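You operate a simulated robot arm through the tools that you are given. There is no shell and no other tool. Be economical: measure what you need, move in short steps, check, and stop when the job is done.

You run a simulated robot arm. Do the job below in one go: nothing can be reset, and whatever is moved stays where it is left.

Task
Put the closed green housing on the top of the green-topped table away on the back row of the long table. Take the grey housing from the top of the grey table and leave it in the inside of the yellow crate with flaps. Put the closed teal housing on the top of the wooden bench away on the back row of the long table. Press the desk reset button three times. Take the grey cup and leave it on top of the teal ring on the green mark on the long table. Put the teal housing on the green mark on the long table away on the black mat. Take the roll of tape on the green mark on the long table and put it away on the second far wall shelf from the bottom. Push the grey flap shut. The order is free.
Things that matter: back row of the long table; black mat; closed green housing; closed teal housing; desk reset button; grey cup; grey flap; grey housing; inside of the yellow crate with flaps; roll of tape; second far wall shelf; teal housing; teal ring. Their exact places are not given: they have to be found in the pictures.

It is judged by the outcome, as a careful person would: the job done as asked, and still so three seconds after it is handed in. It fails if anything else is knocked over, pushed out of place, dropped, spilled or broken.

Robot
A 6-joint arm with a four-finger gripper on a trunk, on a base that drives. Base frame: it is fixed to the floor where the robot stands at the start and does not move with it; the origin is under the middle of the robot, x ahead of it, y to its left, z up; the surface under the hand at the start is at about z = 0.88. Lengths are in m, angles in rad, forces in N, time in s.
With the tool pointing down near the work surface it reaches from about 0.28 to 0.7 m from the robot's upright axis, wherever it stands. Its first joint turns from -2.897 to 2.897 rad. Places, roughly: back row of the long table (18x148 cm) [-8.06, 2.52, 0.84]; black mat (45x24 cm) [-4.34, 2.22, 0.9]; closed green housing (8x12x7 cm) [0.5, -0.1, 0.9]; closed teal housing (8x12x7 cm) [-7, -5.2, 0.9]; desk reset button [-7.3, -7, 1.1]; grey cup (7x6x6 cm) [-8.7, 2.2, 0.9]; grey flap [-6.7, -3.4, 1.2]; grey housing [-2.5, -4.25, 0.75]; inside of the yellow crate with flaps [-7.1, -3.4, 0.9]; roll of tape (11x11x5 cm) [-8.4, 2.3, 0.9]; second far wall shelf [0.9, 1.5, 0.5]; teal housing [-8.5, 2.25, 0.75]; teal ring (6x6x3 cm) [-8.7, 2.3, 0.9]. Payload 3.43 kg.
Tool frame: the origin (TCP) lies between the finger pads and is the grasp point; the fingertips stand 0.03 m ahead of it; z points along the fingers, y is the line along which they close. The gripper opens to 0.12 m. The gripper's body begins 0.085 m behind the TCP.
Orientation is that of the tool frame in the base frame, as [roll, pitch, yaw] about the fixed x, y, z axes, in that order (R = Rz(yaw) Ry(pitch) Rx(roll)). With the fingers straight down and closing along the base's y, the tool's x points along the base's -x, its y along +y and its z along -z.

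Tools
- The arm moves only by the tool step_arm. Its argument "increments" is a list that holds one entry, the list of rows, each a list of 7 numbers: the shift along the base's x, y, z in cm, then the turn, a rotation vector about the base's x, y, z in rad, then the finger opening in cm, from 0 to 12. In form: [[[dx, dy, dz, rx, ry, rz, fingers], ...]]. A call has 1 to 10 rows; each row shifts and turns the commanded pose from where the row before left it. A row lasts 0.2 s, in which the tool goes at most 0.05 m and 0.15 rad; a call with a longer step from one row to the next is refused whole, and so is a gripper value outside its range. Where a pose cannot be reached the arm comes as near as it can. A force on the tool above 40 N (or 10 N above the force at the start of the call, whichever is more), or a blocked arm, ends the call early, and 0.2 s more pass. Each finger halts on what it meets, pressing with about 41 N; the grip force reading is that of the motor and also rises with nothing between the fingers. The clock runs only during rows and for 0.2 s after the last one: add rows that do not move to give the fingers time. The reply holds the time, the measured pose of the TCP, the force on the tool along the base axes, the opening and the grip force, in the units named above and with some noise, with the torque about the TCP (base axes, N m) and any sound that the robot's microphone picked up.
- Cameras (640 x 400 px; columns grow to the right, rows downward): "scene" is now at [0.0535, 0.1224, 1.6829]; the picture's right is [-0.23, -0.97, 0.00], its down [-0.79, 0.18, -0.59] and it looks along [0.57, -0.13, -0.81] (base axes); focal length 264 px, centre (320, 200). "wrist" rides on the gripper at [0.071, -0.017, -0.121] in the tool frame; the picture's right is [0.23, 0.97, 0.00], its down [-0.81, 0.19, -0.55] and it looks along [-0.54, 0.13, 0.83] (tool axes); focal length 275 px, centre (320, 200).
- snapshot(camera): a new picture of that camera. No time passes.
- raise_lower(by): slides the trunk up (or, below 0, down) by that many m; the arm and the scene camera ride with it, the base frame stays. It gives what a move gives, with no picture.
- roll_base(legs): drives the robot by 1 to 6 legs, each [ahead, left, turn to the left] in m, m and rad, along the robot's own axes; the way and the turn of a leg run together, so that a leg with both is an arc; at most 1.5 m and 3.142 rad a leg. The arm and the cameras ride along, it lands a little off, and it stops where it bumps. It gives what a move gives.
- pan_tilt(pan, tilt): turns the head with the scene camera to pan (to the left, within 2.094 rad either way) and tilt (down, from -0.506 to 1.204), counted from straight ahead of the robot. It gives what a move gives.
- locate(camera, pixels): for up to 12 pixels [column, row] of the newest picture of that camera ("zoom" is the newest enlarged one), the place [x, y, z] in the base frame of the surface seen there, good to about 0.002 m. No time passes.
- enlarge(camera, box): a new picture of the part [left, top, right, bottom] of that camera's present view, enlarged. No time passes.
- close_job(): hands the job in; it is judged then, once.

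Keep the steps short. Do not move on a guess: measure, check each grasp and each placing, and mend mistakes. In all there are 138 turns and 162 pictures (those below and enlarged ones count). Leave the gripper open and the arm clear of the work at the hand-in unless told otherwise, and finish with a single line.

The tools are called after "Emit:" as a command line: name --argument value ..., lists and objects as JSON in quotes. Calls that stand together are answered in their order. step_arm: Moves the arm, as the interface text tells. Its arguments: {"type":"object","properties":{"increments":{"type":"array","items":{"type":"array","items":{"type":"array","items":{"type":"number"}}}}},"required":["increments"]} The other tools are called the same way: raise_lower (by) slides the trunk up or down; roll_base (legs) drives the base; pan_tilt (pan, tilt) turns the head that bears the scene camera; snapshot (camera) takes a picture; locate (camera, pixels) gives the place of the surface under pixels of a picture; enlarge (camera, box) takes an enlarged picture of a part of a camera's view; close_job () hands the job in.

At the start:

```text
time_s: 0.0
tool_pos: [0.4775, -0.1362, 1.0919]
ee_rot: [3.141, 0.001, -3.141]
ft_force: [0.7, -0.3, -0.2]
torque: [0.0, 0.01, 0.02]
gripper_width: 0.1199
grip_force: 0.1
trunk travel left (down, up): [-0.2, 0.24]
robot x, y, heading: [0.0003, -0.0007, 0.005]
head pan, tilt: [-0.23, 0.941]
```

scene: 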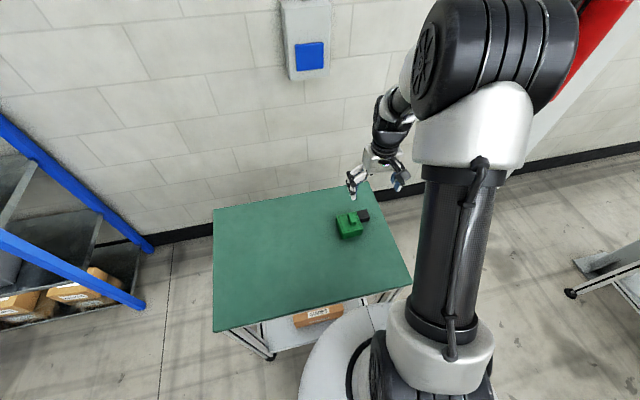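
wrist: 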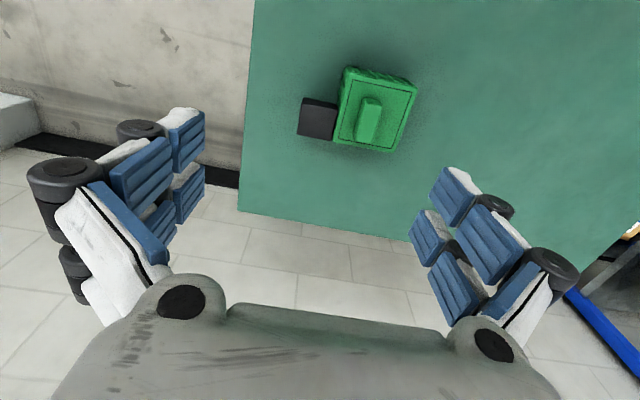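

I see the green housing at about (375,110) in the wrist picture, with a raised handle and a black block beside it. I'll measure it first.

Emit:
enlarge --camera "wrist" --box '[270, 40, 450, 170]'

Emit:
locate --camera "wrist" --pixels '[[318, 118], [340, 68], [416, 82], [395, 152], [335, 142], [368, 100], [362, 140], [380, 98], [374, 142], [300, 180], [450, 100], [369, 120]]'

Emit:
enlarge --camera "scene" --box '[300, 180, 420, 260]'

```text
3.08 times, centred on (360, 105) of wrist
```

zoom: 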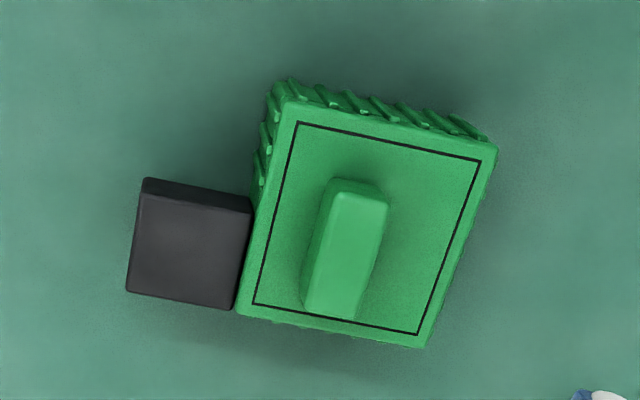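

```text
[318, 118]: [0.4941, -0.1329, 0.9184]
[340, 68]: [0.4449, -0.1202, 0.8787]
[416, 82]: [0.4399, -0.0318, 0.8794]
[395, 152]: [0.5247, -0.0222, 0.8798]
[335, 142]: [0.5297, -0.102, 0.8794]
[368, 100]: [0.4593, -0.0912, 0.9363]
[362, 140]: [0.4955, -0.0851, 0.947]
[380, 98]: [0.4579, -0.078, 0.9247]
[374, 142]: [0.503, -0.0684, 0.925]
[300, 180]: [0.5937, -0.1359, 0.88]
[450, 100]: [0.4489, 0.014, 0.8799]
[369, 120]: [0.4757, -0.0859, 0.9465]
```

```text
5.00 times, centred on (360, 220) of scene
```

zoom: 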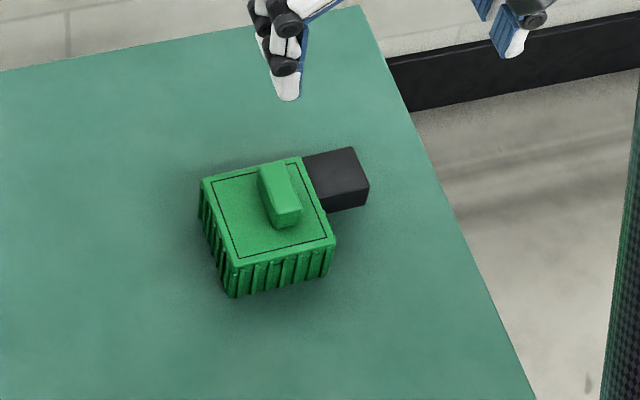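

The lid's top is about z 0.925 and the table 0.880. I'll measure the lid's corners in a tighter wrist enlargement.

Emit:
enlarge --camera "wrist" --box '[270, 40, 450, 170]'

Emit:
locate --camera "zoom" --pixels '[[300, 112], [485, 155], [417, 335], [250, 305], [295, 90], [480, 130], [330, 328], [390, 120], [190, 240], [350, 230], [145, 195], [130, 290]]'

```text
3.08 times, centred on (360, 105) of wrist
```

zoom: 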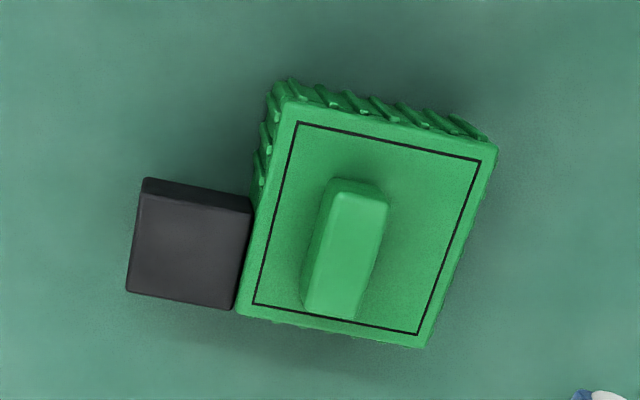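

```text
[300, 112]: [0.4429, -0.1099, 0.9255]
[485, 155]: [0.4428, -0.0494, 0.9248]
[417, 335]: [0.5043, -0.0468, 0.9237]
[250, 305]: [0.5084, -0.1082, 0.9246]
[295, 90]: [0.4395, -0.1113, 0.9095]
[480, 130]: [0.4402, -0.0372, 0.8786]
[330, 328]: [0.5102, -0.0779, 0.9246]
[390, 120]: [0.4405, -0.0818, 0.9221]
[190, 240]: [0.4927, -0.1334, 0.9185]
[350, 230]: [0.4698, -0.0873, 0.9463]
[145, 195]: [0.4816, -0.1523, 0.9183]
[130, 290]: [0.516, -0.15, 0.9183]
```

The housing is almost square to the axes: centre about (0.476, -0.079), body from z 0.88 to 0.925, and the black plug is on its -y side. I'll turn the gripper so it closes along x and move over the centre.

Emit:
step_arm --increments '[[[0, 1.14, 0, 0, 0, 0.145, 12], [0, 1.14, 0, 0, 0, 0.145, 12], [0, 1.14, 0, 0, 0, 0.145, 12], [0, 1.14, 0, 0, 0, 0.145, 12], [-0.15, 1.14, 0, 0, 0, 0.145, 12], [0, 0, 0, 0, 0, 0.145, 12], [0, 0, 0, 0, 0, 0.145, 12], [0, 0, 0, 0, 0, 0.145, 12], [0, 0, 0, 0, 0, 0.145, 12], [0, 0, 0, 0, 0, 0.145, 12]]]'

Emit:
step_arm --increments '[[[0, 0, -3, 0, 0, 0.145, 12], [0, 0, -3, 0, 0, 0, 12], [0, 0, -3, 0, 0, 0, 12], [0, 0, 0, 0, 0, 0, 12]]]'

Emit:
snapshot --camera "wrist"

```text
time_s: 2.2
tool_pos: [0.4755, -0.0789, 1.0916]
ee_rot: [3.141, 0.001, -1.689]
ft_force: [-0.2, 0.4, -0.2]
torque: [-0.02, -0.01, 0.02]
gripper_width: 0.1202
grip_force: 0.1
trunk travel left (down, up): [-0.2, 0.24]
robot x, y, heading: [0.0011, -0.0018, 0.006]
head pan, tilt: [-0.23, 0.941]
```

```text
time_s: 3.2
tool_pos: [0.4761, -0.0794, 1.0017]
ee_rot: [3.141, 0.001, -1.546]
ft_force: [1.6, 0.5, 0.6]
torque: [-0.01, 0.0, 0.02]
gripper_width: 0.1201
grip_force: 0.1
trunk travel left (down, up): [-0.2, 0.24]
robot x, y, heading: [0.0025, -0.0013, -0.001]
head pan, tilt: [-0.23, 0.941]
```

```text
156 pictures are left
```

wrist: 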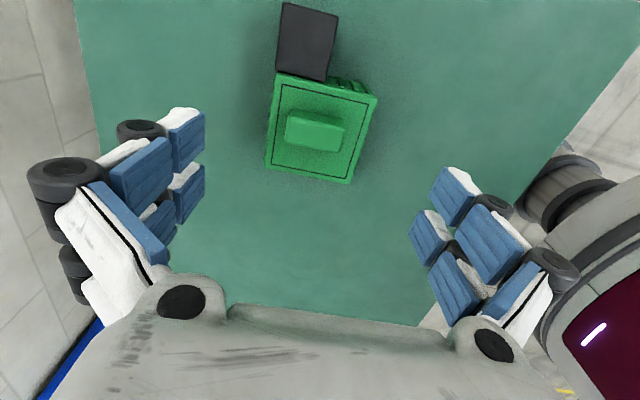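

The housing sits centred between the fingers. I'll go down to z 0.912 and close.

Emit:
step_arm --increments '[[[0, 0, -3, 0, 0, 0, 12], [0, 0, -3, 0, 0, 0, 12], [0, 0, -2.9, 0, 0, 0, 12], [0, 0, 0, 0, 0, 0, 12], [0, 0, 0, 0, 0, 0, 6], [0, 0, 0, 0, 0, 0, 6], [0, 0, 0, 0, 0, 0, 6], [0, 0, 0, 0, 0, 0, 6], [0, 0, 0, 0, 0, 0, 6]]]'

Emit:
snapshot --camera "wrist"

```text
time_s: 5.2
tool_pos: [0.4769, -0.0792, 0.914]
ee_rot: [-3.141, -0.001, -1.546]
ft_force: [1.0, -0.9, 1.6]
torque: [-0.03, -0.04, 0.01]
gripper_width: 0.0717
grip_force: 41.1
trunk travel left (down, up): [-0.2, 0.24]
robot x, y, heading: [-0.0017, -0.0006, 0.001]
head pan, tilt: [-0.23, 0.941]
```

```text
155 pictures are left
```

wrist: 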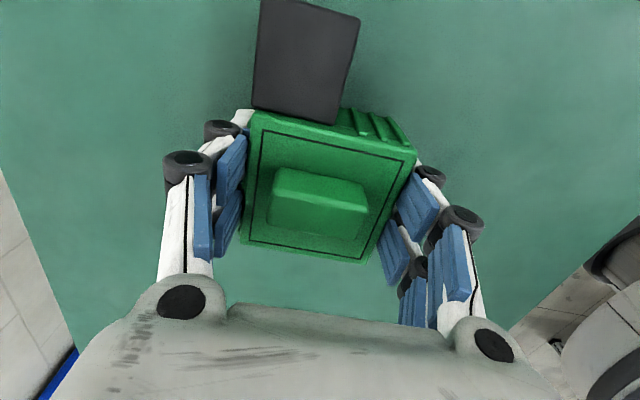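

It is gripped at 7.2 cm. I'll lift and check that the block comes along, and look around for driving.

Emit:
step_arm --increments '[[[0, 0, 2, 0, 0, 0, 6], [0, 0, 4, 0, 0, 0, 6], [0, 0, 4, 0, 0, 0, 6], [0, 0, 4, 0, 0, 0, 6], [0, 0, 4, 0, 0, 0, 6], [0, 0, 0, 0, 0, 0, 6]]]'

Emit:
snapshot --camera "wrist"

Emit:
pan_tilt --pan 2.09 --tilt 0.35

Emit:
snapshot --camera "scene"

Emit:
pan_tilt --pan -2.09 --tilt 0.35

Emit:
snapshot --camera "scene"

Emit:
pan_tilt --pan 1.1 --tilt 0.5

Emit:
snapshot --camera "scene"

```text
time_s: 6.6
tool_pos: [0.4768, -0.0801, 1.0932]
ee_rot: [3.141, 0.001, -1.546]
ft_force: [-0.3, -0.4, 1.2]
torque: [0.0, 0.0, 0.01]
gripper_width: 0.06
grip_force: 0.0
trunk travel left (down, up): [-0.2, 0.24]
robot x, y, heading: [-0.0032, 0.002, 0.0]
head pan, tilt: [-0.23, 0.941]
```

```text
154 pictures are left
```

wrist: 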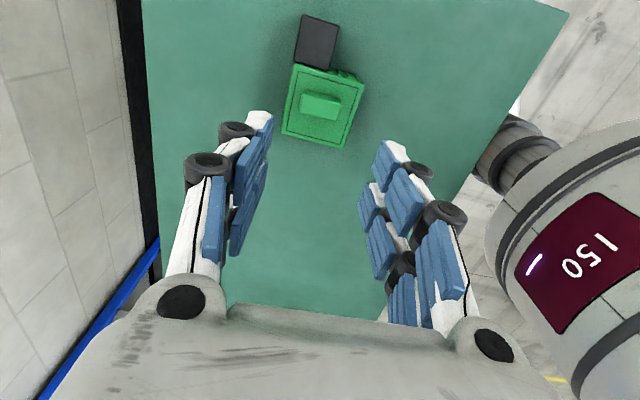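

```text
time_s: 8.8
tool_pos: [0.4757, -0.0796, 1.0929]
ee_rot: [-3.141, 0.0, -1.547]
ft_force: [-0.3, -0.2, 0.4]
torque: [-0.03, 0.0, 0.04]
gripper_width: 0.06
grip_force: 0.0
trunk travel left (down, up): [-0.2, 0.24]
robot x, y, heading: [-0.0026, 0.0, 0.0]
head pan, tilt: [2.089, 0.351]
```

```text
153 pictures are left
```

scene: 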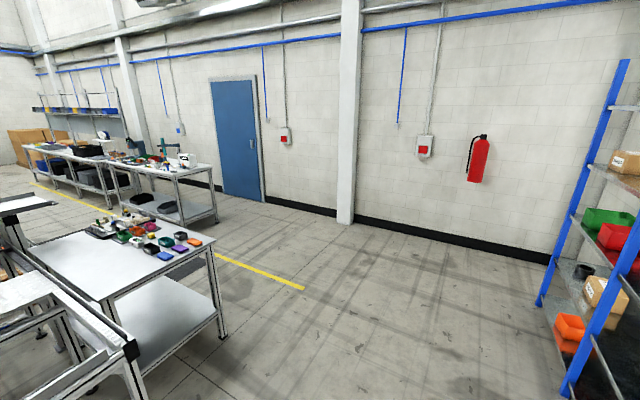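

```text
time_s: 12.1
tool_pos: [0.4754, -0.0789, 1.093]
ee_rot: [-3.141, 0.001, -1.546]
ft_force: [-0.2, 0.0, 0.3]
torque: [-0.01, -0.02, 0.0]
gripper_width: 0.0602
grip_force: 0.0
trunk travel left (down, up): [-0.2, 0.24]
robot x, y, heading: [0.0, 0.0012, -0.003]
head pan, tilt: [-2.089, 0.351]
```

```text
152 pictures are left
```

scene: 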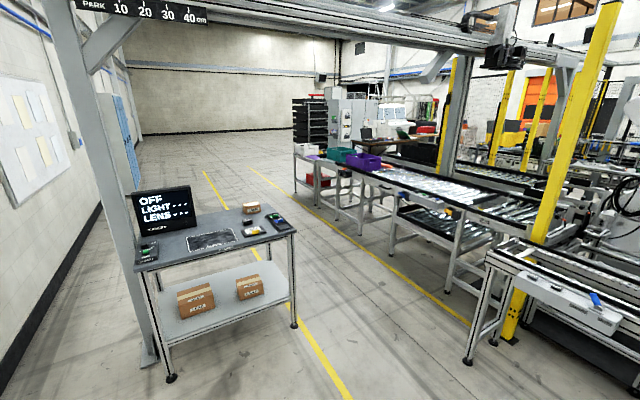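

```text
time_s: 14.9
tool_pos: [0.4756, -0.0794, 1.0934]
ee_rot: [-3.141, 0.0, -1.546]
ft_force: [-0.1, 0.4, 0.3]
torque: [-0.01, 0.01, 0.01]
gripper_width: 0.0599
grip_force: 0.1
trunk travel left (down, up): [-0.2, 0.24]
robot x, y, heading: [0.0046, 0.0001, -0.003]
head pan, tilt: [1.1, 0.499]
```

```text
151 pictures are left
```

scene: 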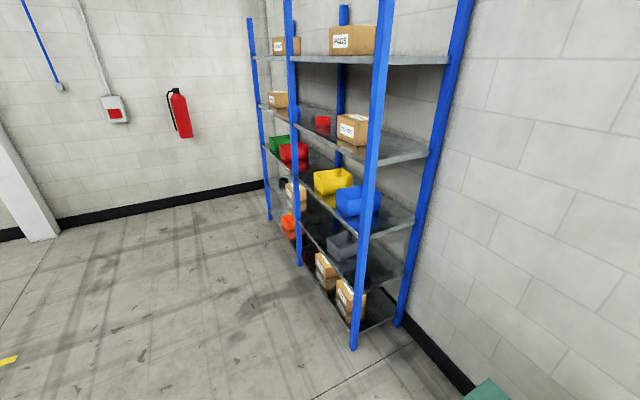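

The fingers are empty at 6.0 cm, so the housing slid out and is still on the table. I'll look at its sides closely from the head before trying again.

Emit:
pan_tilt --pan -0.15 --tilt 0.9

Emit:
enlarge --camera "scene" --box '[295, 185, 395, 248]'

Emit:
enlarge --camera "wrist" --box '[260, 5, 400, 155]'

Emit:
locate --camera "zoom" --pixels '[[215, 250], [250, 260], [350, 280], [410, 300], [370, 540], [250, 500], [390, 420], [300, 120], [250, 400], [120, 530], [320, 400], [300, 380]]'

```text
time_s: 16.3
tool_pos: [0.4754, -0.0808, 1.0937]
ee_rot: [3.141, 0.0, -1.544]
ft_force: [0.8, 0.3, 0.3]
torque: [0.02, 0.02, 0.0]
gripper_width: 0.06
grip_force: 0.1
trunk travel left (down, up): [-0.2, 0.24]
robot x, y, heading: [0.002, 0.0022, -0.003]
head pan, tilt: [-0.15, 0.901]
```

```text
6.35 times, centred on (345, 216) of scene
```

zoom: 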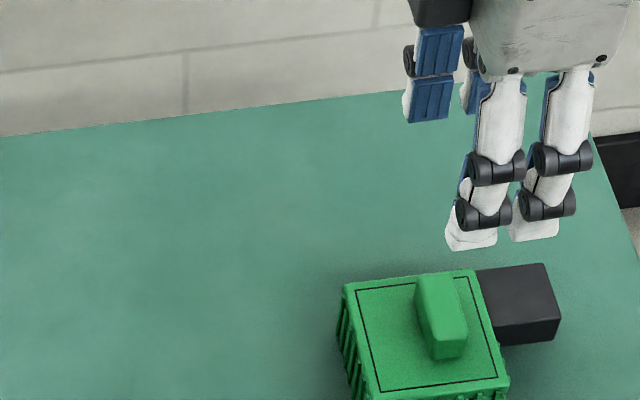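

```text
2.67 times, centred on (330, 80) of wrist
```

zoom: 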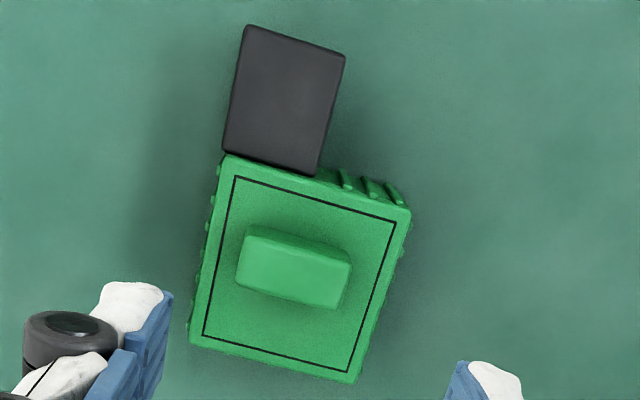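

```text
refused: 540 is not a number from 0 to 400
```

The sides look straight. I'll regrip with the fingers commanded fully closed and lift slowly, watching the force.

Emit:
step_arm --increments '[[[0, 0, 0, 0, 0, 0, 12], [0, 0, -3, 0, 0, 0, 12], [0, 0, -3, 0, 0, 0, 12], [0, 0, -3, 0, 0, 0, 12], [0, 0, -3, 0, 0, 0, 12], [0, 0, -3, 0, 0, 0, 12], [0, 0, -3.2, 0, 0, 0, 12], [0, 0, 0, 0, 0, 0, 12], [0, 0, 0, 0, 0, 0, 12]]]'

Emit:
step_arm --increments '[[[0, 0, 0, 0, 0, 0, 0], [0, 0, 0, 0, 0, 0, 0], [0, 0, 0, 0, 0, 0, 0], [0, 0, 0, 0, 0, 0, 0], [0, 0, 0, 0, 0, 0, 0], [0, 0, 0, 0, 0, 0, 0], [0, 0, 0, 0, 0, 0, 0], [0, 0, 0, 0, 0, 0, 0]]]'

Emit:
step_arm --increments '[[[0, 0, 0.3, 0, 0, 0, 0], [0, 0, 0.3, 0, 0, 0, 0], [0, 0, 0.3, 0, 0, 0, 0], [0, 0, 0, 0, 0, 0, 0]]]'

Emit:
snapshot --camera "wrist"

```text
time_s: 18.3
tool_pos: [0.4756, -0.0792, 0.9123]
ee_rot: [-3.141, -0.001, -1.546]
ft_force: [-0.4, 0.4, -0.5]
torque: [-0.01, 0.02, 0.02]
gripper_width: 0.1202
grip_force: 0.1
trunk travel left (down, up): [-0.2, 0.24]
robot x, y, heading: [0.0003, -0.0032, -0.001]
head pan, tilt: [-0.15, 0.901]
```

```text
time_s: 20.1
tool_pos: [0.4747, -0.0782, 0.9117]
ee_rot: [-3.141, -0.001, -1.545]
ft_force: [-0.3, -0.3, 3.0]
torque: [0.03, 0.06, 0.05]
gripper_width: 0.0715
grip_force: 40.6
trunk travel left (down, up): [-0.2, 0.24]
robot x, y, heading: [0.003, -0.0008, -0.006]
head pan, tilt: [-0.15, 0.901]
```

```text
time_s: 21.1
tool_pos: [0.4752, -0.078, 0.9208]
ee_rot: [3.141, -0.001, -1.545]
ft_force: [-0.2, -0.3, -2.3]
torque: [0.02, 0.01, 0.03]
gripper_width: 0.0716
grip_force: 40.9
trunk travel left (down, up): [-0.2, 0.24]
robot x, y, heading: [-0.003, -0.0007, -0.005]
head pan, tilt: [-0.15, 0.901]
```

```text
148 pictures are left
```

wrist: 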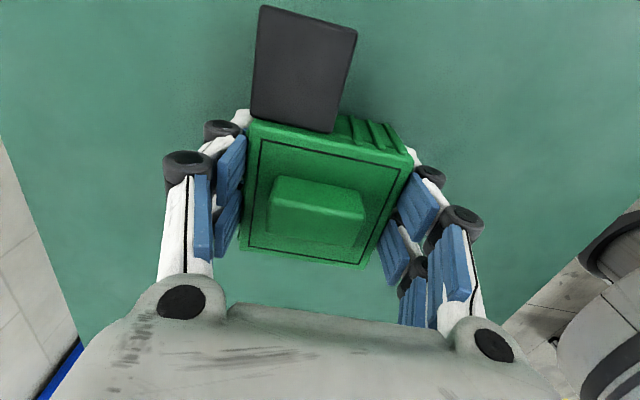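

Emit:
locate --camera "wrist" --pixels '[[300, 170], [320, 205], [260, 235], [300, 60], [500, 100]]'

Emit:
step_arm --increments '[[[0, 0, 0.5, 0, 0, 0, 0], [0, 0, 0.5, 0, 0, 0, 0], [0, 0, 0.5, 0, 0, 0, 0], [0, 0, 0.5, 0, 0, 0, 0], [0, 0, 0, 0, 0, 0, 0]]]'

Emit:
snapshot --camera "wrist"

Emit:
locate --camera "wrist" --pixels '[[300, 170], [320, 205], [260, 235], [300, 60], [500, 100]]'

```text
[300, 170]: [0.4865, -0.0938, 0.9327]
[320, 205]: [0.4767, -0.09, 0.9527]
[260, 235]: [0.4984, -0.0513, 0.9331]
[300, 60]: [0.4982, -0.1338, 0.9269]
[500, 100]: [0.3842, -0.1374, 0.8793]
```

```text
time_s: 22.3
tool_pos: [0.477, -0.079, 0.9393]
ee_rot: [3.141, 0.0, -1.546]
ft_force: [-0.5, 0.7, -1.2]
torque: [0.01, 0.04, 0.03]
gripper_width: 0.0717
grip_force: 41.0
trunk travel left (down, up): [-0.2, 0.24]
robot x, y, heading: [-0.0007, -0.0009, -0.001]
head pan, tilt: [-0.15, 0.901]
```

```text
147 pictures are left
```

wrist: 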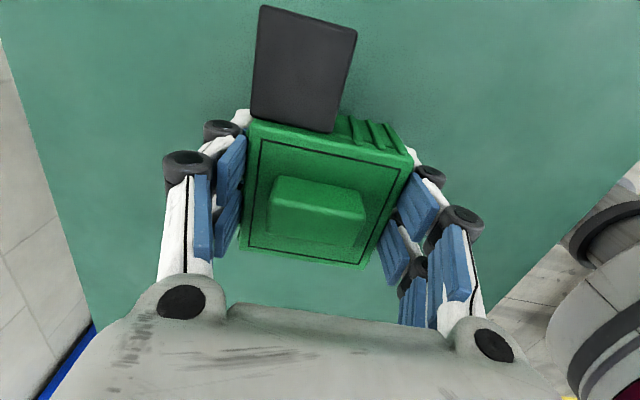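

```text
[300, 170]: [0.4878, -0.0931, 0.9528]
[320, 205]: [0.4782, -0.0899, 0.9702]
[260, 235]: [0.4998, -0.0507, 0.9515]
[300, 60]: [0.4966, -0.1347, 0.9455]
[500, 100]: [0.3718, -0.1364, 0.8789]
```

It rises with the fingers now. I'll keep the command at full close and lift gently, then check.

Emit:
step_arm --increments '[[[0, 0, 0.5, 0, 0, 0, 0], [0, 0, 1, 0, 0, 0, 0], [0, 0, 1.5, 0, 0, 0, 0], [0, 0, 2, 0, 0, 0, 0], [0, 0, 2, 0, 0, 0, 0], [0, 0, 2, 0, 0, 0, 0], [0, 0, 2, 0, 0, 0, 0], [0, 0, 1.5, 0, 0, 0, 0], [0, 0, 1, 0, 0, 0, 0], [0, 0, 0, 0, 0, 0, 0]]]'

Emit:
step_arm --increments '[[[-1, 0, 0.5, 0, 0, 0, 0], [-2, 0, 0.5, 0, 0, 0, 0], [-2, 0, 0.5, 0, 0, 0, 0], [-2, 0, 0.5, 0, 0, 0, 0], [-2, 0, 0, 0, 0, 0, 0], [-1, 0, 0, 0, 0, 0, 0], [0, 0, 0, 0, 0, 0, 0]]]'

Emit:
snapshot --camera "wrist"

```text
time_s: 24.5
tool_pos: [0.4753, -0.0773, 1.0743]
ee_rot: [-3.14, 0.0, -1.547]
ft_force: [0.1, 0.1, -1.6]
torque: [0.0, 0.02, 0.02]
gripper_width: 0.0713
grip_force: 40.9
trunk travel left (down, up): [-0.2, 0.24]
robot x, y, heading: [0.0019, 0.0006, -0.003]
head pan, tilt: [-0.15, 0.901]
```

```text
time_s: 26.1
tool_pos: [0.376, -0.0777, 1.0935]
ee_rot: [-3.141, 0.0, -1.547]
ft_force: [0.1, -0.5, -2.7]
torque: [0.0, 0.02, 0.02]
gripper_width: 0.0715
grip_force: 41.1
trunk travel left (down, up): [-0.2, 0.24]
robot x, y, heading: [-0.0027, 0.0015, -0.0]
head pan, tilt: [-0.15, 0.901]
```

```text
146 pictures are left
```

wrist: 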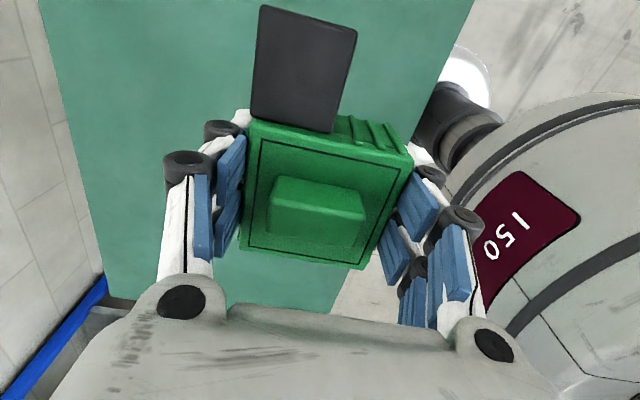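

The housing is held well. I'll back off a little, turn left, and look down the hall.

Emit:
roll_base --legs '[[-0.3, 0, 0], [0, 0, 1.57], [0, 0, 1.2]]'

Emit:
pan_tilt --pan 0.0 --tilt 0.3

Emit:
snapshot --camera "scene"

```text
time_s: 35.0
tool_pos: [-0.6283, 0.2117, 1.0935]
ee_rot: [3.141, 0.0, 1.218]
ft_force: [0.4, -0.1, -1.5]
torque: [-0.03, -0.03, 0.01]
gripper_width: 0.0714
grip_force: 40.9
trunk travel left (down, up): [-0.2, 0.24]
robot x, y, heading: [-0.3043, 0.0014, 2.766]
head pan, tilt: [-0.15, 0.901]
```

```text
time_s: 36.0
tool_pos: [-0.6284, 0.2107, 1.0939]
ee_rot: [3.142, -0.001, 1.218]
ft_force: [-0.9, 0.0, -1.8]
torque: [0.0, 0.01, 0.02]
gripper_width: 0.0715
grip_force: 40.9
trunk travel left (down, up): [-0.2, 0.24]
robot x, y, heading: [-0.3087, 0.0002, 2.766]
head pan, tilt: [0.0, 0.3]
```

```text
145 pictures are left
```

scene: 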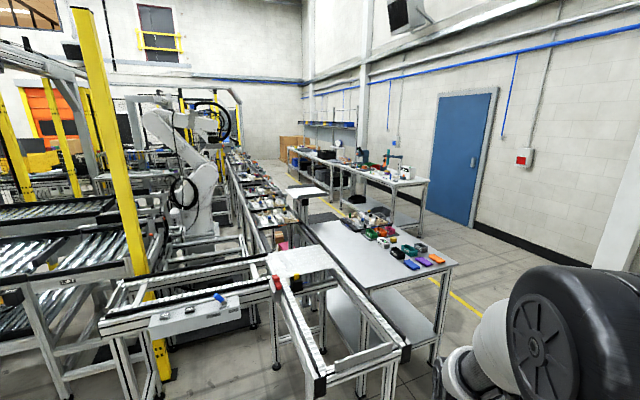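

Emit:
locate --camera "scene" --pixels '[[430, 364], [455, 264], [378, 208], [426, 183], [422, 212], [335, 212], [400, 345], [475, 300], [465, 237], [350, 178], [300, 160], [400, 178]]'

Emit:
enlarge --camera "scene" --box '[270, 120, 440, 226]'

```text
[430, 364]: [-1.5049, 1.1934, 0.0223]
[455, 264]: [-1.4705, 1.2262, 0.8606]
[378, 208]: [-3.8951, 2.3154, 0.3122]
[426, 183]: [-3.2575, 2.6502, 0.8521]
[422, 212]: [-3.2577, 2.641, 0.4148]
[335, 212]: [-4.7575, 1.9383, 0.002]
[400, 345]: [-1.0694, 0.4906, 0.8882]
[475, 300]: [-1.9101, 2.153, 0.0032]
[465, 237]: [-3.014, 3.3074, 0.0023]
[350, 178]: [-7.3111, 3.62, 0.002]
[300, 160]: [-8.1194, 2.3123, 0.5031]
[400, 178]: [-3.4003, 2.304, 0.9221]
```

```text
3.76 times, centred on (355, 173) of scene
```

zoom: 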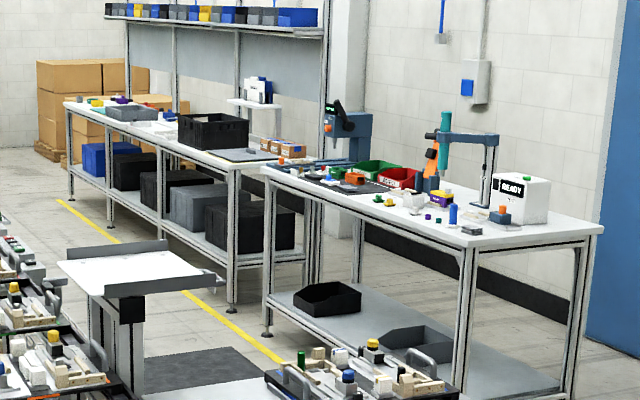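

The near table (with the black mat) starts at x≈-3.2 and the long table lies beyond it. I'll square up to -x, slide over to y≈1.7, and drive to x≈-2.2.

Emit:
roll_base --legs '[[0, 0, 0.375], [0, -1.5, 0], [0, -0.2, 0], [1.5, 0, 0], [0.4, 0, 0]]'

Emit:
snapshot --camera "scene"

```text
time_s: 55.0
tool_pos: [-2.6127, 1.7678, 1.0945]
ee_rot: [-3.141, -0.001, 1.605]
ft_force: [-0.1, 0.6, -1.6]
torque: [0.01, -0.02, -0.01]
gripper_width: 0.0718
grip_force: 40.5
trunk travel left (down, up): [-0.2, 0.24]
robot x, y, heading: [-2.2344, 1.6946, -3.131]
head pan, tilt: [0.0, 0.3]
```

```text
143 pictures are left
```

scene: 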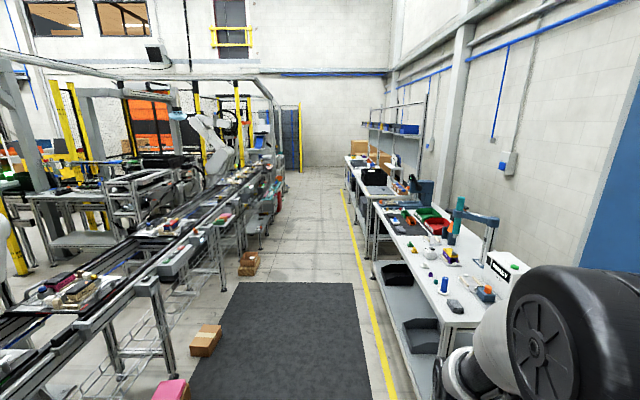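

Emit:
locate --camera "scene" --pixels '[[450, 350], [426, 398], [376, 210], [350, 185], [374, 275], [345, 240], [380, 310], [255, 272], [205, 340], [240, 285], [355, 285], [400, 240]]'

Emit:
enlarge --camera "scene" --box '[335, 130, 535, 255]'

```text
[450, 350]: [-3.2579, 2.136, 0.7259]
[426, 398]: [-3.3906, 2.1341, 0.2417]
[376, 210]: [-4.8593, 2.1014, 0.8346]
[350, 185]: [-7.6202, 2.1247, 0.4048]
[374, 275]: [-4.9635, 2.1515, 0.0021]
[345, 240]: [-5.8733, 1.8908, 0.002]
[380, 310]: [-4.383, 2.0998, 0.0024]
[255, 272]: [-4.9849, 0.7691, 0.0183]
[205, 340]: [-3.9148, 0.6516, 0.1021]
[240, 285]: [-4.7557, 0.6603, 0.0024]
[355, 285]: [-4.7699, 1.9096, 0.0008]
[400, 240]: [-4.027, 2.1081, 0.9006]
```

```text
3.20 times, centred on (435, 192) of scene
```

zoom: 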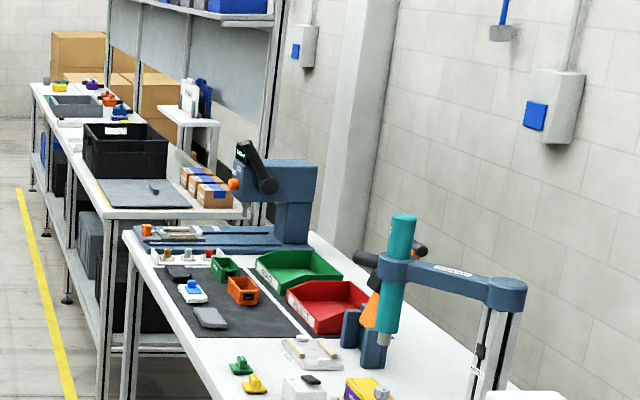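

The table fronts are near y≈2.1 and the aisle ahead (y 0.9–2.0) is clear. I'll drive along it to x≈-7.8 and face the long table.

Emit:
roll_base --legs '[[1.5, 0, 0], [1.5, 0, 0], [1.5, 0, 0], [1.0, 0, 0]]'

Emit:
pan_tilt --pan -0.9 --tilt 0.6

Emit:
snapshot --camera "scene"

```text
time_s: 81.2
tool_pos: [-8.0911, 1.7169, 1.0941]
ee_rot: [3.141, 0.0, 1.603]
ft_force: [-0.3, -0.1, -2.2]
torque: [0.0, -0.03, -0.01]
gripper_width: 0.0716
grip_force: 41.1
trunk travel left (down, up): [-0.2, 0.24]
robot x, y, heading: [-7.7132, 1.6428, -3.134]
head pan, tilt: [0.0, 0.3]
```

```text
time_s: 82.3
tool_pos: [-8.0917, 1.7184, 1.0939]
ee_rot: [3.14, 0.0, 1.605]
ft_force: [0.4, 0.6, -2.6]
torque: [-0.02, -0.02, 0.0]
gripper_width: 0.0716
grip_force: 41.0
trunk travel left (down, up): [-0.2, 0.24]
robot x, y, heading: [-7.7142, 1.6436, -3.13]
head pan, tilt: [-0.901, 0.6]
```

```text
141 pictures are left
```

scene: 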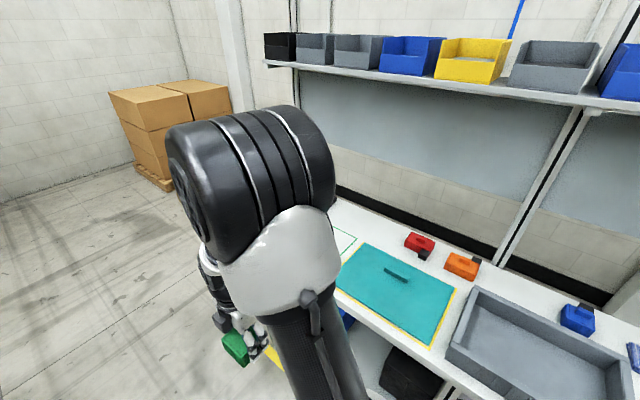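

I'll turn to face the table and look down at it.

Emit:
roll_base --legs '[[0, 0, -1.575]]'

Emit:
pan_tilt --pan 0.3 --tilt 0.75

Emit:
snapshot --camera "scene"

Emit:
pan_tilt --pan 0.9 --tilt 0.75

Emit:
snapshot --camera "scene"

```text
time_s: 86.5
tool_pos: [-7.6495, 2.0207, 1.0948]
ee_rot: [3.141, 0.0, 0.06]
ft_force: [0.4, 0.1, -2.2]
torque: [0.0, 0.01, 0.0]
gripper_width: 0.0717
grip_force: 41.2
trunk travel left (down, up): [-0.2, 0.24]
robot x, y, heading: [-7.7109, 1.6446, 1.606]
head pan, tilt: [-0.901, 0.6]
```

```text
time_s: 87.9
tool_pos: [-7.6516, 2.0211, 1.0947]
ee_rot: [3.142, -0.002, 0.061]
ft_force: [0.5, -0.2, -1.5]
torque: [-0.01, 0.02, 0.0]
gripper_width: 0.0716
grip_force: 40.9
trunk travel left (down, up): [-0.2, 0.24]
robot x, y, heading: [-7.7164, 1.6413, 1.609]
head pan, tilt: [0.3, 0.75]
```

```text
140 pictures are left
```

scene: 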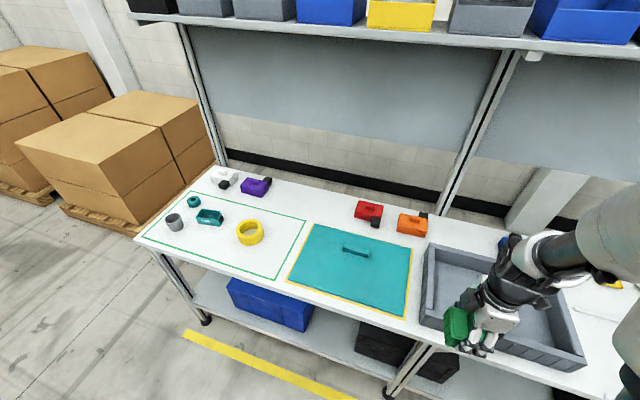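

```text
time_s: 88.9
tool_pos: [-7.6512, 2.0204, 1.0951]
ee_rot: [-3.14, 0.001, 0.061]
ft_force: [0.5, 0.5, -1.7]
torque: [0.0, -0.01, -0.03]
gripper_width: 0.0714
grip_force: 41.2
trunk travel left (down, up): [-0.2, 0.24]
robot x, y, heading: [-7.7162, 1.6453, 1.613]
head pan, tilt: [0.901, 0.75]
```

```text
139 pictures are left
```

scene: 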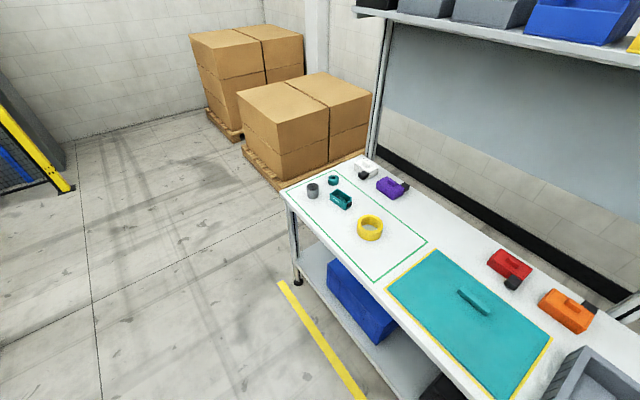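

The back row holds white, purple, red, orange and blue housings, with a gap between purple and red. I'll measure things here.

Emit:
locate --camera "scene" --pixels '[[367, 168], [388, 187], [440, 220], [510, 262], [565, 310], [370, 222], [341, 197], [333, 180], [313, 186], [450, 235], [430, 243], [420, 280]]'

Emit:
enlarge --camera "scene" --box '[280, 140, 440, 240]'

Emit:
enlarge --camera "scene" --box '[440, 220, 640, 345]'

```text
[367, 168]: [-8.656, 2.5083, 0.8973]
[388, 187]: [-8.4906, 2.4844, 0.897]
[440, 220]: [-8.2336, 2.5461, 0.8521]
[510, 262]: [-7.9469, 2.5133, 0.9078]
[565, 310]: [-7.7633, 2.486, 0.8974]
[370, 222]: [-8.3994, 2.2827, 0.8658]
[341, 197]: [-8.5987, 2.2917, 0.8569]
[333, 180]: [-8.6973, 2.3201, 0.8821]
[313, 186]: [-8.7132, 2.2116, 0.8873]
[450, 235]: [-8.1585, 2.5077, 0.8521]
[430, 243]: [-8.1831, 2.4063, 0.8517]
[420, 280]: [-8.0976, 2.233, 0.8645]
```

```text
4.00 times, centred on (360, 190) of scene
```

zoom: 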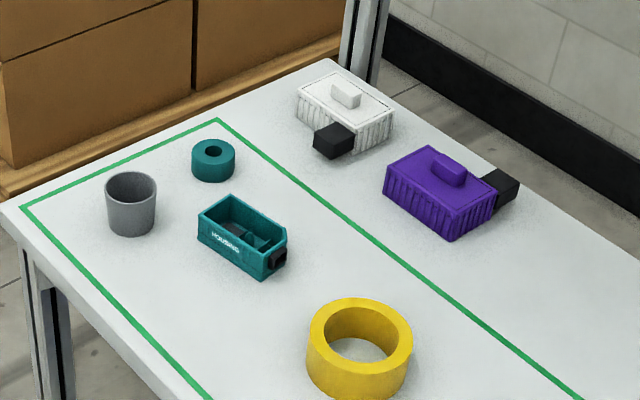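

```text
3.20 times, centred on (540, 282) of scene
```

zoom: 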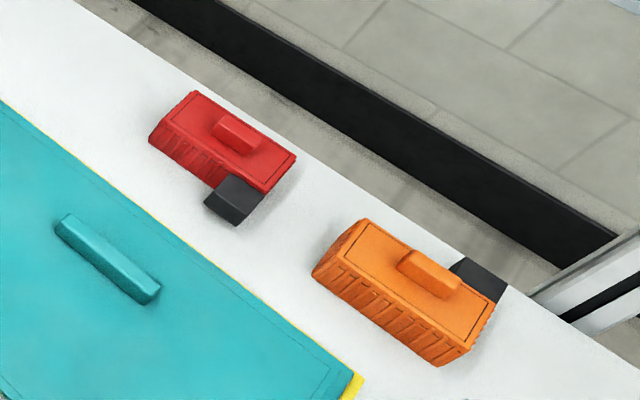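

Emit:
locate --camera "scene" --pixels '[[408, 187], [402, 200], [488, 264], [491, 257], [500, 248], [420, 18], [380, 12], [374, 150]]'

Emit:
pan_tilt --pan 0.15 --tilt 0.75

```text
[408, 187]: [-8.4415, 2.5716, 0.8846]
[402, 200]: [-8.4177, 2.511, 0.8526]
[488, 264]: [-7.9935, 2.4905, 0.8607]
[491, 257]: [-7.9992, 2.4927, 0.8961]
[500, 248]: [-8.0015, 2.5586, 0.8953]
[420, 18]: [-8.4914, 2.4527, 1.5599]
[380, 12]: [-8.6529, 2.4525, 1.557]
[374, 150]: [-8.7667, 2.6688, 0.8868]
```

```text
time_s: 90.0
tool_pos: [-7.6504, 2.02, 1.0941]
ee_rot: [3.141, -0.002, 0.063]
ft_force: [-0.5, -0.5, -2.4]
torque: [-0.04, -0.04, 0.0]
gripper_width: 0.0718
grip_force: 41.3
trunk travel left (down, up): [-0.2, 0.24]
robot x, y, heading: [-7.7119, 1.6433, 1.607]
head pan, tilt: [0.15, 0.75]
```

The gap runs from x -8.43 to -8.00. I'll slide the robot left 0.68 m and in toward the table.

Emit:
roll_base --legs '[[0, 0.68, -0.03], [0.16, 0, 0]]'

Emit:
snapshot --camera "scene"

```text
time_s: 94.8
tool_pos: [-8.3334, 2.1591, 1.0932]
ee_rot: [3.138, 0.0, 0.038]
ft_force: [-0.2, 0.5, -2.3]
torque: [0.01, 0.02, 0.05]
gripper_width: 0.0718
grip_force: 40.5
trunk travel left (down, up): [-0.2, 0.24]
robot x, y, heading: [-8.4049, 1.78, 1.585]
head pan, tilt: [0.15, 0.75]
```

```text
136 pictures are left
```

scene: 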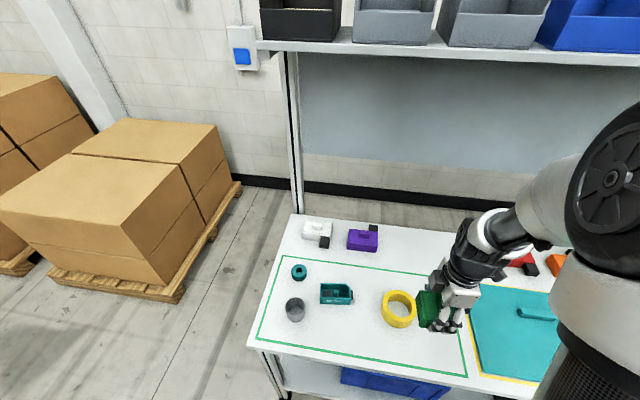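

I'll ease in another 4 cm, then carry the housing out over the back row.

Emit:
roll_base --legs '[[0.05, 0, 0]]'

Emit:
step_arm --increments '[[[0, 1, 0, 0, 0, 0, 0], [0, 3, 0, 0, 0, 0, 0], [0, 3, 0, 0, 0, 0, 0], [0, 3, 0, 0, 0, 0, 0], [0, 3, -1, 0, 0, 0, 0], [0, 3, -1, 0, 0, 0, 0], [0, 3, -1, 0, 0, 0, 0], [0, 3, -1, 0, 0, 0, 0], [0, 2, 0, 0, 0, 0, 0], [0, 0, 0, 0, 0, 0, 0]]]'

```text
time_s: 95.7
tool_pos: [-8.3337, 2.2102, 1.0943]
ee_rot: [3.14, -0.001, 0.038]
ft_force: [0.7, 0.2, -1.9]
torque: [-0.06, 0.02, -0.01]
gripper_width: 0.0718
grip_force: 41.3
trunk travel left (down, up): [-0.2, 0.24]
robot x, y, heading: [-8.4066, 1.8316, 1.586]
head pan, tilt: [0.15, 0.75]
```

```text
time_s: 97.9
tool_pos: [-8.3311, 2.4479, 1.0529]
ee_rot: [-3.141, -0.001, 0.037]
ft_force: [-0.3, 0.5, -2.1]
torque: [0.02, 0.04, 0.0]
gripper_width: 0.0714
grip_force: 41.2
trunk travel left (down, up): [-0.2, 0.24]
robot x, y, heading: [-8.4082, 1.8344, 1.585]
head pan, tilt: [0.15, 0.75]
```

Emit:
step_arm --increments '[[[-0.7, 2.4, -1, 0, 0, 0, 0], [-0.8, 2.4, -2, 0, 0, 0, 0], [0, 0, -3, 0, 0, 0, 0], [0, 0, -3, 0, 0, 0, 0], [0, 0, -3, 0, 0, 0, 0], [0, 0, -2, 0, 0, 0, 0], [0, 0, 0, 0, 0, 0, 0]]]'

Emit:
snapshot --camera "wrist"

Emit:
enlarge --camera "scene" --box '[280, 200, 540, 362]'

```text
time_s: 99.5
tool_pos: [-8.3491, 2.4972, 0.9155]
ee_rot: [-3.14, -0.002, 0.04]
ft_force: [0.1, 0.1, -2.4]
torque: [0.0, 0.0, 0.03]
gripper_width: 0.0717
grip_force: 40.7
trunk travel left (down, up): [-0.2, 0.24]
robot x, y, heading: [-8.407, 1.832, 1.589]
head pan, tilt: [0.15, 0.75]
```

```text
135 pictures are left
```

wrist: 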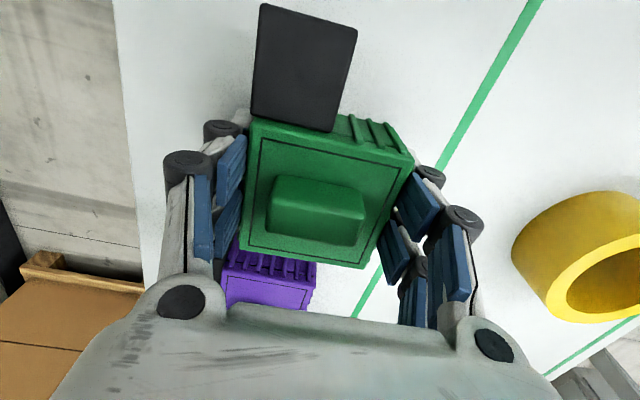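

```text
2.46 times, centred on (410, 281) of scene
```

zoom: 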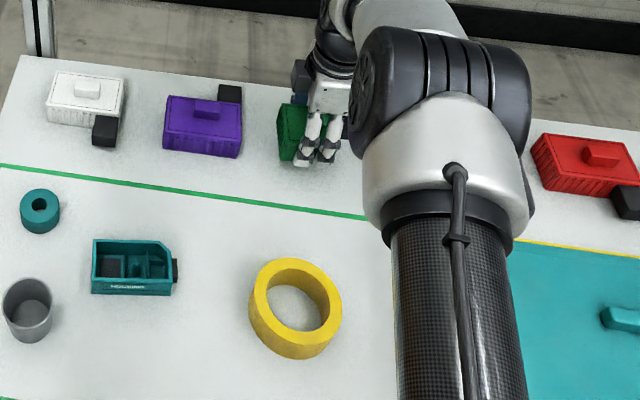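

The spot below is clear. I'll lower the last 3 cm and release.

Emit:
step_arm --increments '[[[0, 0, -1, 0, 0, 0, 0], [0, 0, -1, 0, 0, 0, 0], [0, 0, -0.6, 0, 0, 0, 0], [0, 0, -0.4, 0, 0, 0, 0], [0, 0, 0, 0, 0, 0, 0]]]'

Emit:
step_arm --increments '[[[0, 0, 0, 0, 0, 0, 8], [0, 0, 0, 0, 0, 0, 10], [0, 0, 0, 0, 0, 0, 11], [0, 0, 0, 0, 0, 0, 11], [0, 0, 2, 0, 0, 0, 11], [0, 0, 3, 0, 0, 0, 11], [0, 0, 3, 0, 0, 0, 11], [0, 0, 3, 0, 0, 0, 11]]]'

Emit:
snapshot --camera "wrist"

```text
time_s: 100.7
tool_pos: [-8.3489, 2.4974, 0.8846]
ee_rot: [-3.141, -0.001, 0.038]
ft_force: [0.3, 0.6, -2.6]
torque: [-0.03, -0.01, 0.01]
gripper_width: 0.0717
grip_force: 41.0
trunk travel left (down, up): [-0.2, 0.24]
robot x, y, heading: [-8.4065, 1.8313, 1.592]
head pan, tilt: [0.15, 0.75]
```

```text
time_s: 102.5
tool_pos: [-8.3497, 2.4964, 0.993]
ee_rot: [3.14, 0.001, 0.038]
ft_force: [0.4, -0.6, 0.0]
torque: [0.0, -0.01, -0.01]
gripper_width: 0.1104
grip_force: 0.8
trunk travel left (down, up): [-0.2, 0.24]
robot x, y, heading: [-8.4073, 1.8304, 1.586]
head pan, tilt: [0.15, 0.75]
```

```text
133 pictures are left
```

wrist: 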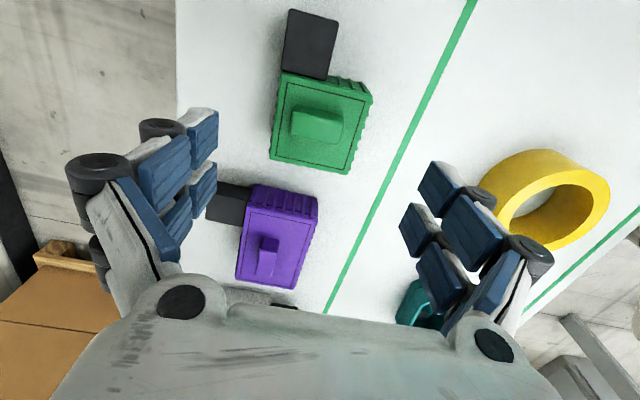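

The green housing stands well on the back row. Next is the cup: I'll rise and move over it to measure.

Emit:
step_arm --increments '[[[0, 0, 4, 0, 0, 0, 12], [-4, -3, 3, 0, 0, 0, 12], [-4, -3, 0, 0, 0, 0, 12], [-4, -3, 0, 0, 0, 0, 12], [-4, -3, 0, 0, 0, 0, 12], [-4, -3, 0, 0, 0, 0, 12], [-4, -3, 0, 0, 0, 0, 12], [-4, -3, 0, 0, 0, 0, 12], [-4, -3, 0, 0, 0, 0, 12], [0, 0, 0, 0, 0, 0, 12]]]'

Emit:
snapshot --camera "wrist"

```text
refused: row 2 steps farther than a row can; nothing moved
```

```text
132 pictures are left
```

wrist: 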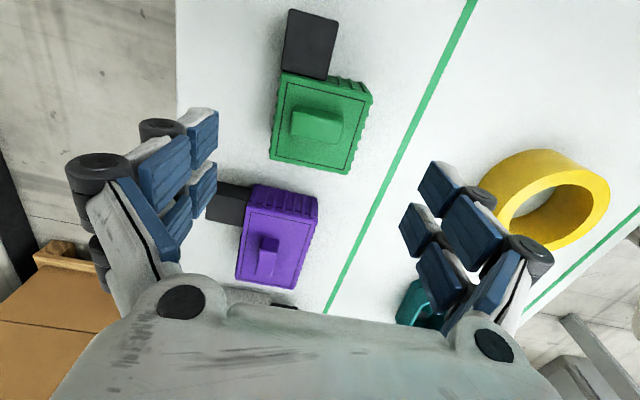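

Emit:
step_arm --increments '[[[0, 0, 4, 0, 0, 0, 12], [0, 0, 4, 0, 0, 0, 12], [-3.8, -3, 0, 0, 0, 0, 12], [-3.8, -3, 0, 0, 0, 0, 12], [-3.8, -3, 0, 0, 0, 0, 12], [-3.8, -3, 0, 0, 0, 0, 12], [-3.8, -3, 0, 0, 0, 0, 12], [-3.8, -3, 0, 0, 0, 0, 12], [-3.8, -3, 0, 0, 0, 0, 12], [-3.8, -3, 0, 0, 0, 0, 12]]]'

Emit:
snapshot --camera "wrist"

```text
time_s: 104.7
tool_pos: [-8.6571, 2.2558, 1.0738]
ee_rot: [-3.14, -0.001, 0.04]
ft_force: [-0.4, 0.0, -0.9]
torque: [0.02, -0.04, -0.01]
gripper_width: 0.1203
grip_force: 0.1
trunk travel left (down, up): [-0.2, 0.24]
robot x, y, heading: [-8.4073, 1.8304, 1.581]
head pan, tilt: [0.15, 0.75]
```

```text
131 pictures are left
```

wrist: 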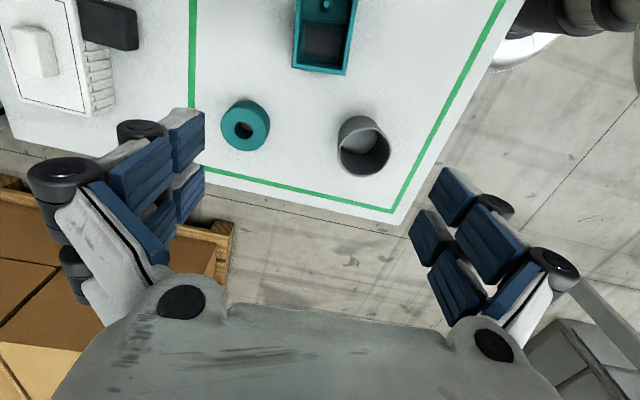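

Emit:
enlarge --camera "wrist" --box '[205, 60, 415, 190]'

Emit:
locate --camera "zoom" --pixels '[[410, 290], [561, 300], [490, 262], [480, 346], [480, 310], [50, 185], [190, 190], [120, 125], [120, 240], [410, 200], [600, 250], [425, 60]]'

```text
3.05 times, centred on (310, 125) of wrist
```

zoom: 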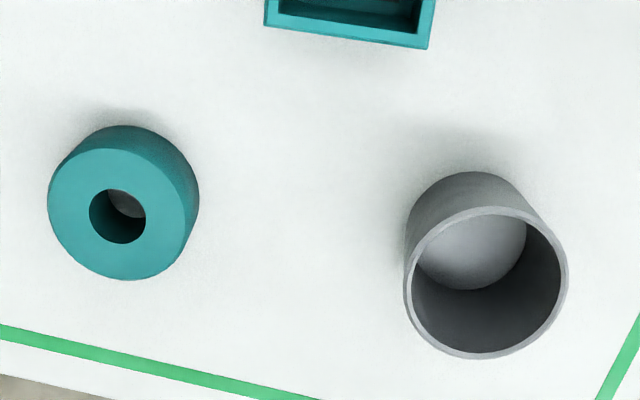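

```text
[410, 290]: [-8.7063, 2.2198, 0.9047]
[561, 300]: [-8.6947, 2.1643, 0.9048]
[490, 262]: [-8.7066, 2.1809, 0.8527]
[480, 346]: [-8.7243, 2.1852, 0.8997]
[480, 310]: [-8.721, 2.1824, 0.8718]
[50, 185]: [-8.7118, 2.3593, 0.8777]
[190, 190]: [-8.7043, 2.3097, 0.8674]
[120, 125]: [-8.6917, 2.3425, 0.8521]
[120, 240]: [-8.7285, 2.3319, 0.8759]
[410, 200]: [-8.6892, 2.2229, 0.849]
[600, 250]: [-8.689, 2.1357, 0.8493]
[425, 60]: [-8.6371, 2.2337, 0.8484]
```

Emit:
locate --camera "zoom" --pixels '[[495, 211], [475, 355], [407, 280], [566, 285], [440, 228], [540, 335], [118, 152], [127, 276], [52, 210], [180, 215], [75, 165], [165, 265]]'

```text
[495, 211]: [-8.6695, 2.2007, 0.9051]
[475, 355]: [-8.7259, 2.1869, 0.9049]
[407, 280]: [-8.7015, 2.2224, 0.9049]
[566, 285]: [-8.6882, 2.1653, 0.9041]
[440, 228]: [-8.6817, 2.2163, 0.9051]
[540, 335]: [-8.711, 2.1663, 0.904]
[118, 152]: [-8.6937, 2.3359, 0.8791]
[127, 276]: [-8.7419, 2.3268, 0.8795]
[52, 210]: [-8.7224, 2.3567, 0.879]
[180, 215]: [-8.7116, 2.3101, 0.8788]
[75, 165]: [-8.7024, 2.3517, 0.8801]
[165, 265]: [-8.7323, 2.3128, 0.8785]
```

Cup centre is (-8.696, 2.194), rim z 0.905. Ring centre is (-8.717, 2.332), top z 0.8795. I'll go over the cup and down, then close on it.

Emit:
step_arm --increments '[[[-2, -3.1, 0, 0, 0, 0, 10], [-1.9, -3.1, 0, 0, 0, 0, 10], [0, 0, -3, 0, 0, 0, 10], [0, 0, -3, 0, 0, 0, 10], [0, 0, -3, 0, 0, 0, 10], [0, 0, 0, 0, 0, 0, 10]]]'

Emit:
snapshot --camera "wrist"

```text
time_s: 106.1
tool_pos: [-8.6913, 2.1952, 0.9851]
ee_rot: [3.139, -0.001, 0.037]
ft_force: [0.2, 0.4, 0.6]
torque: [0.02, 0.0, -0.03]
gripper_width: 0.1
grip_force: 0.1
trunk travel left (down, up): [-0.2, 0.24]
robot x, y, heading: [-8.4072, 1.8314, 1.586]
head pan, tilt: [0.15, 0.75]
```

```text
129 pictures are left
```

wrist: 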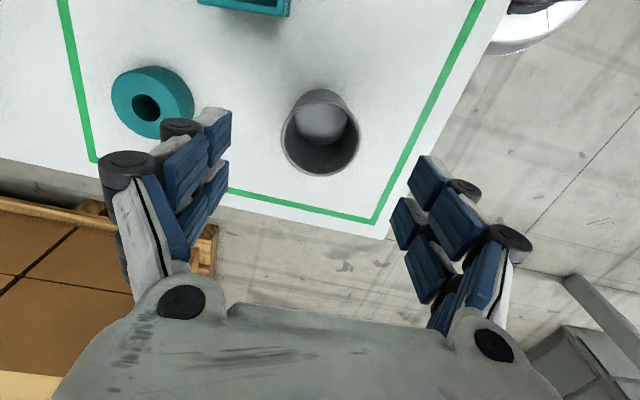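

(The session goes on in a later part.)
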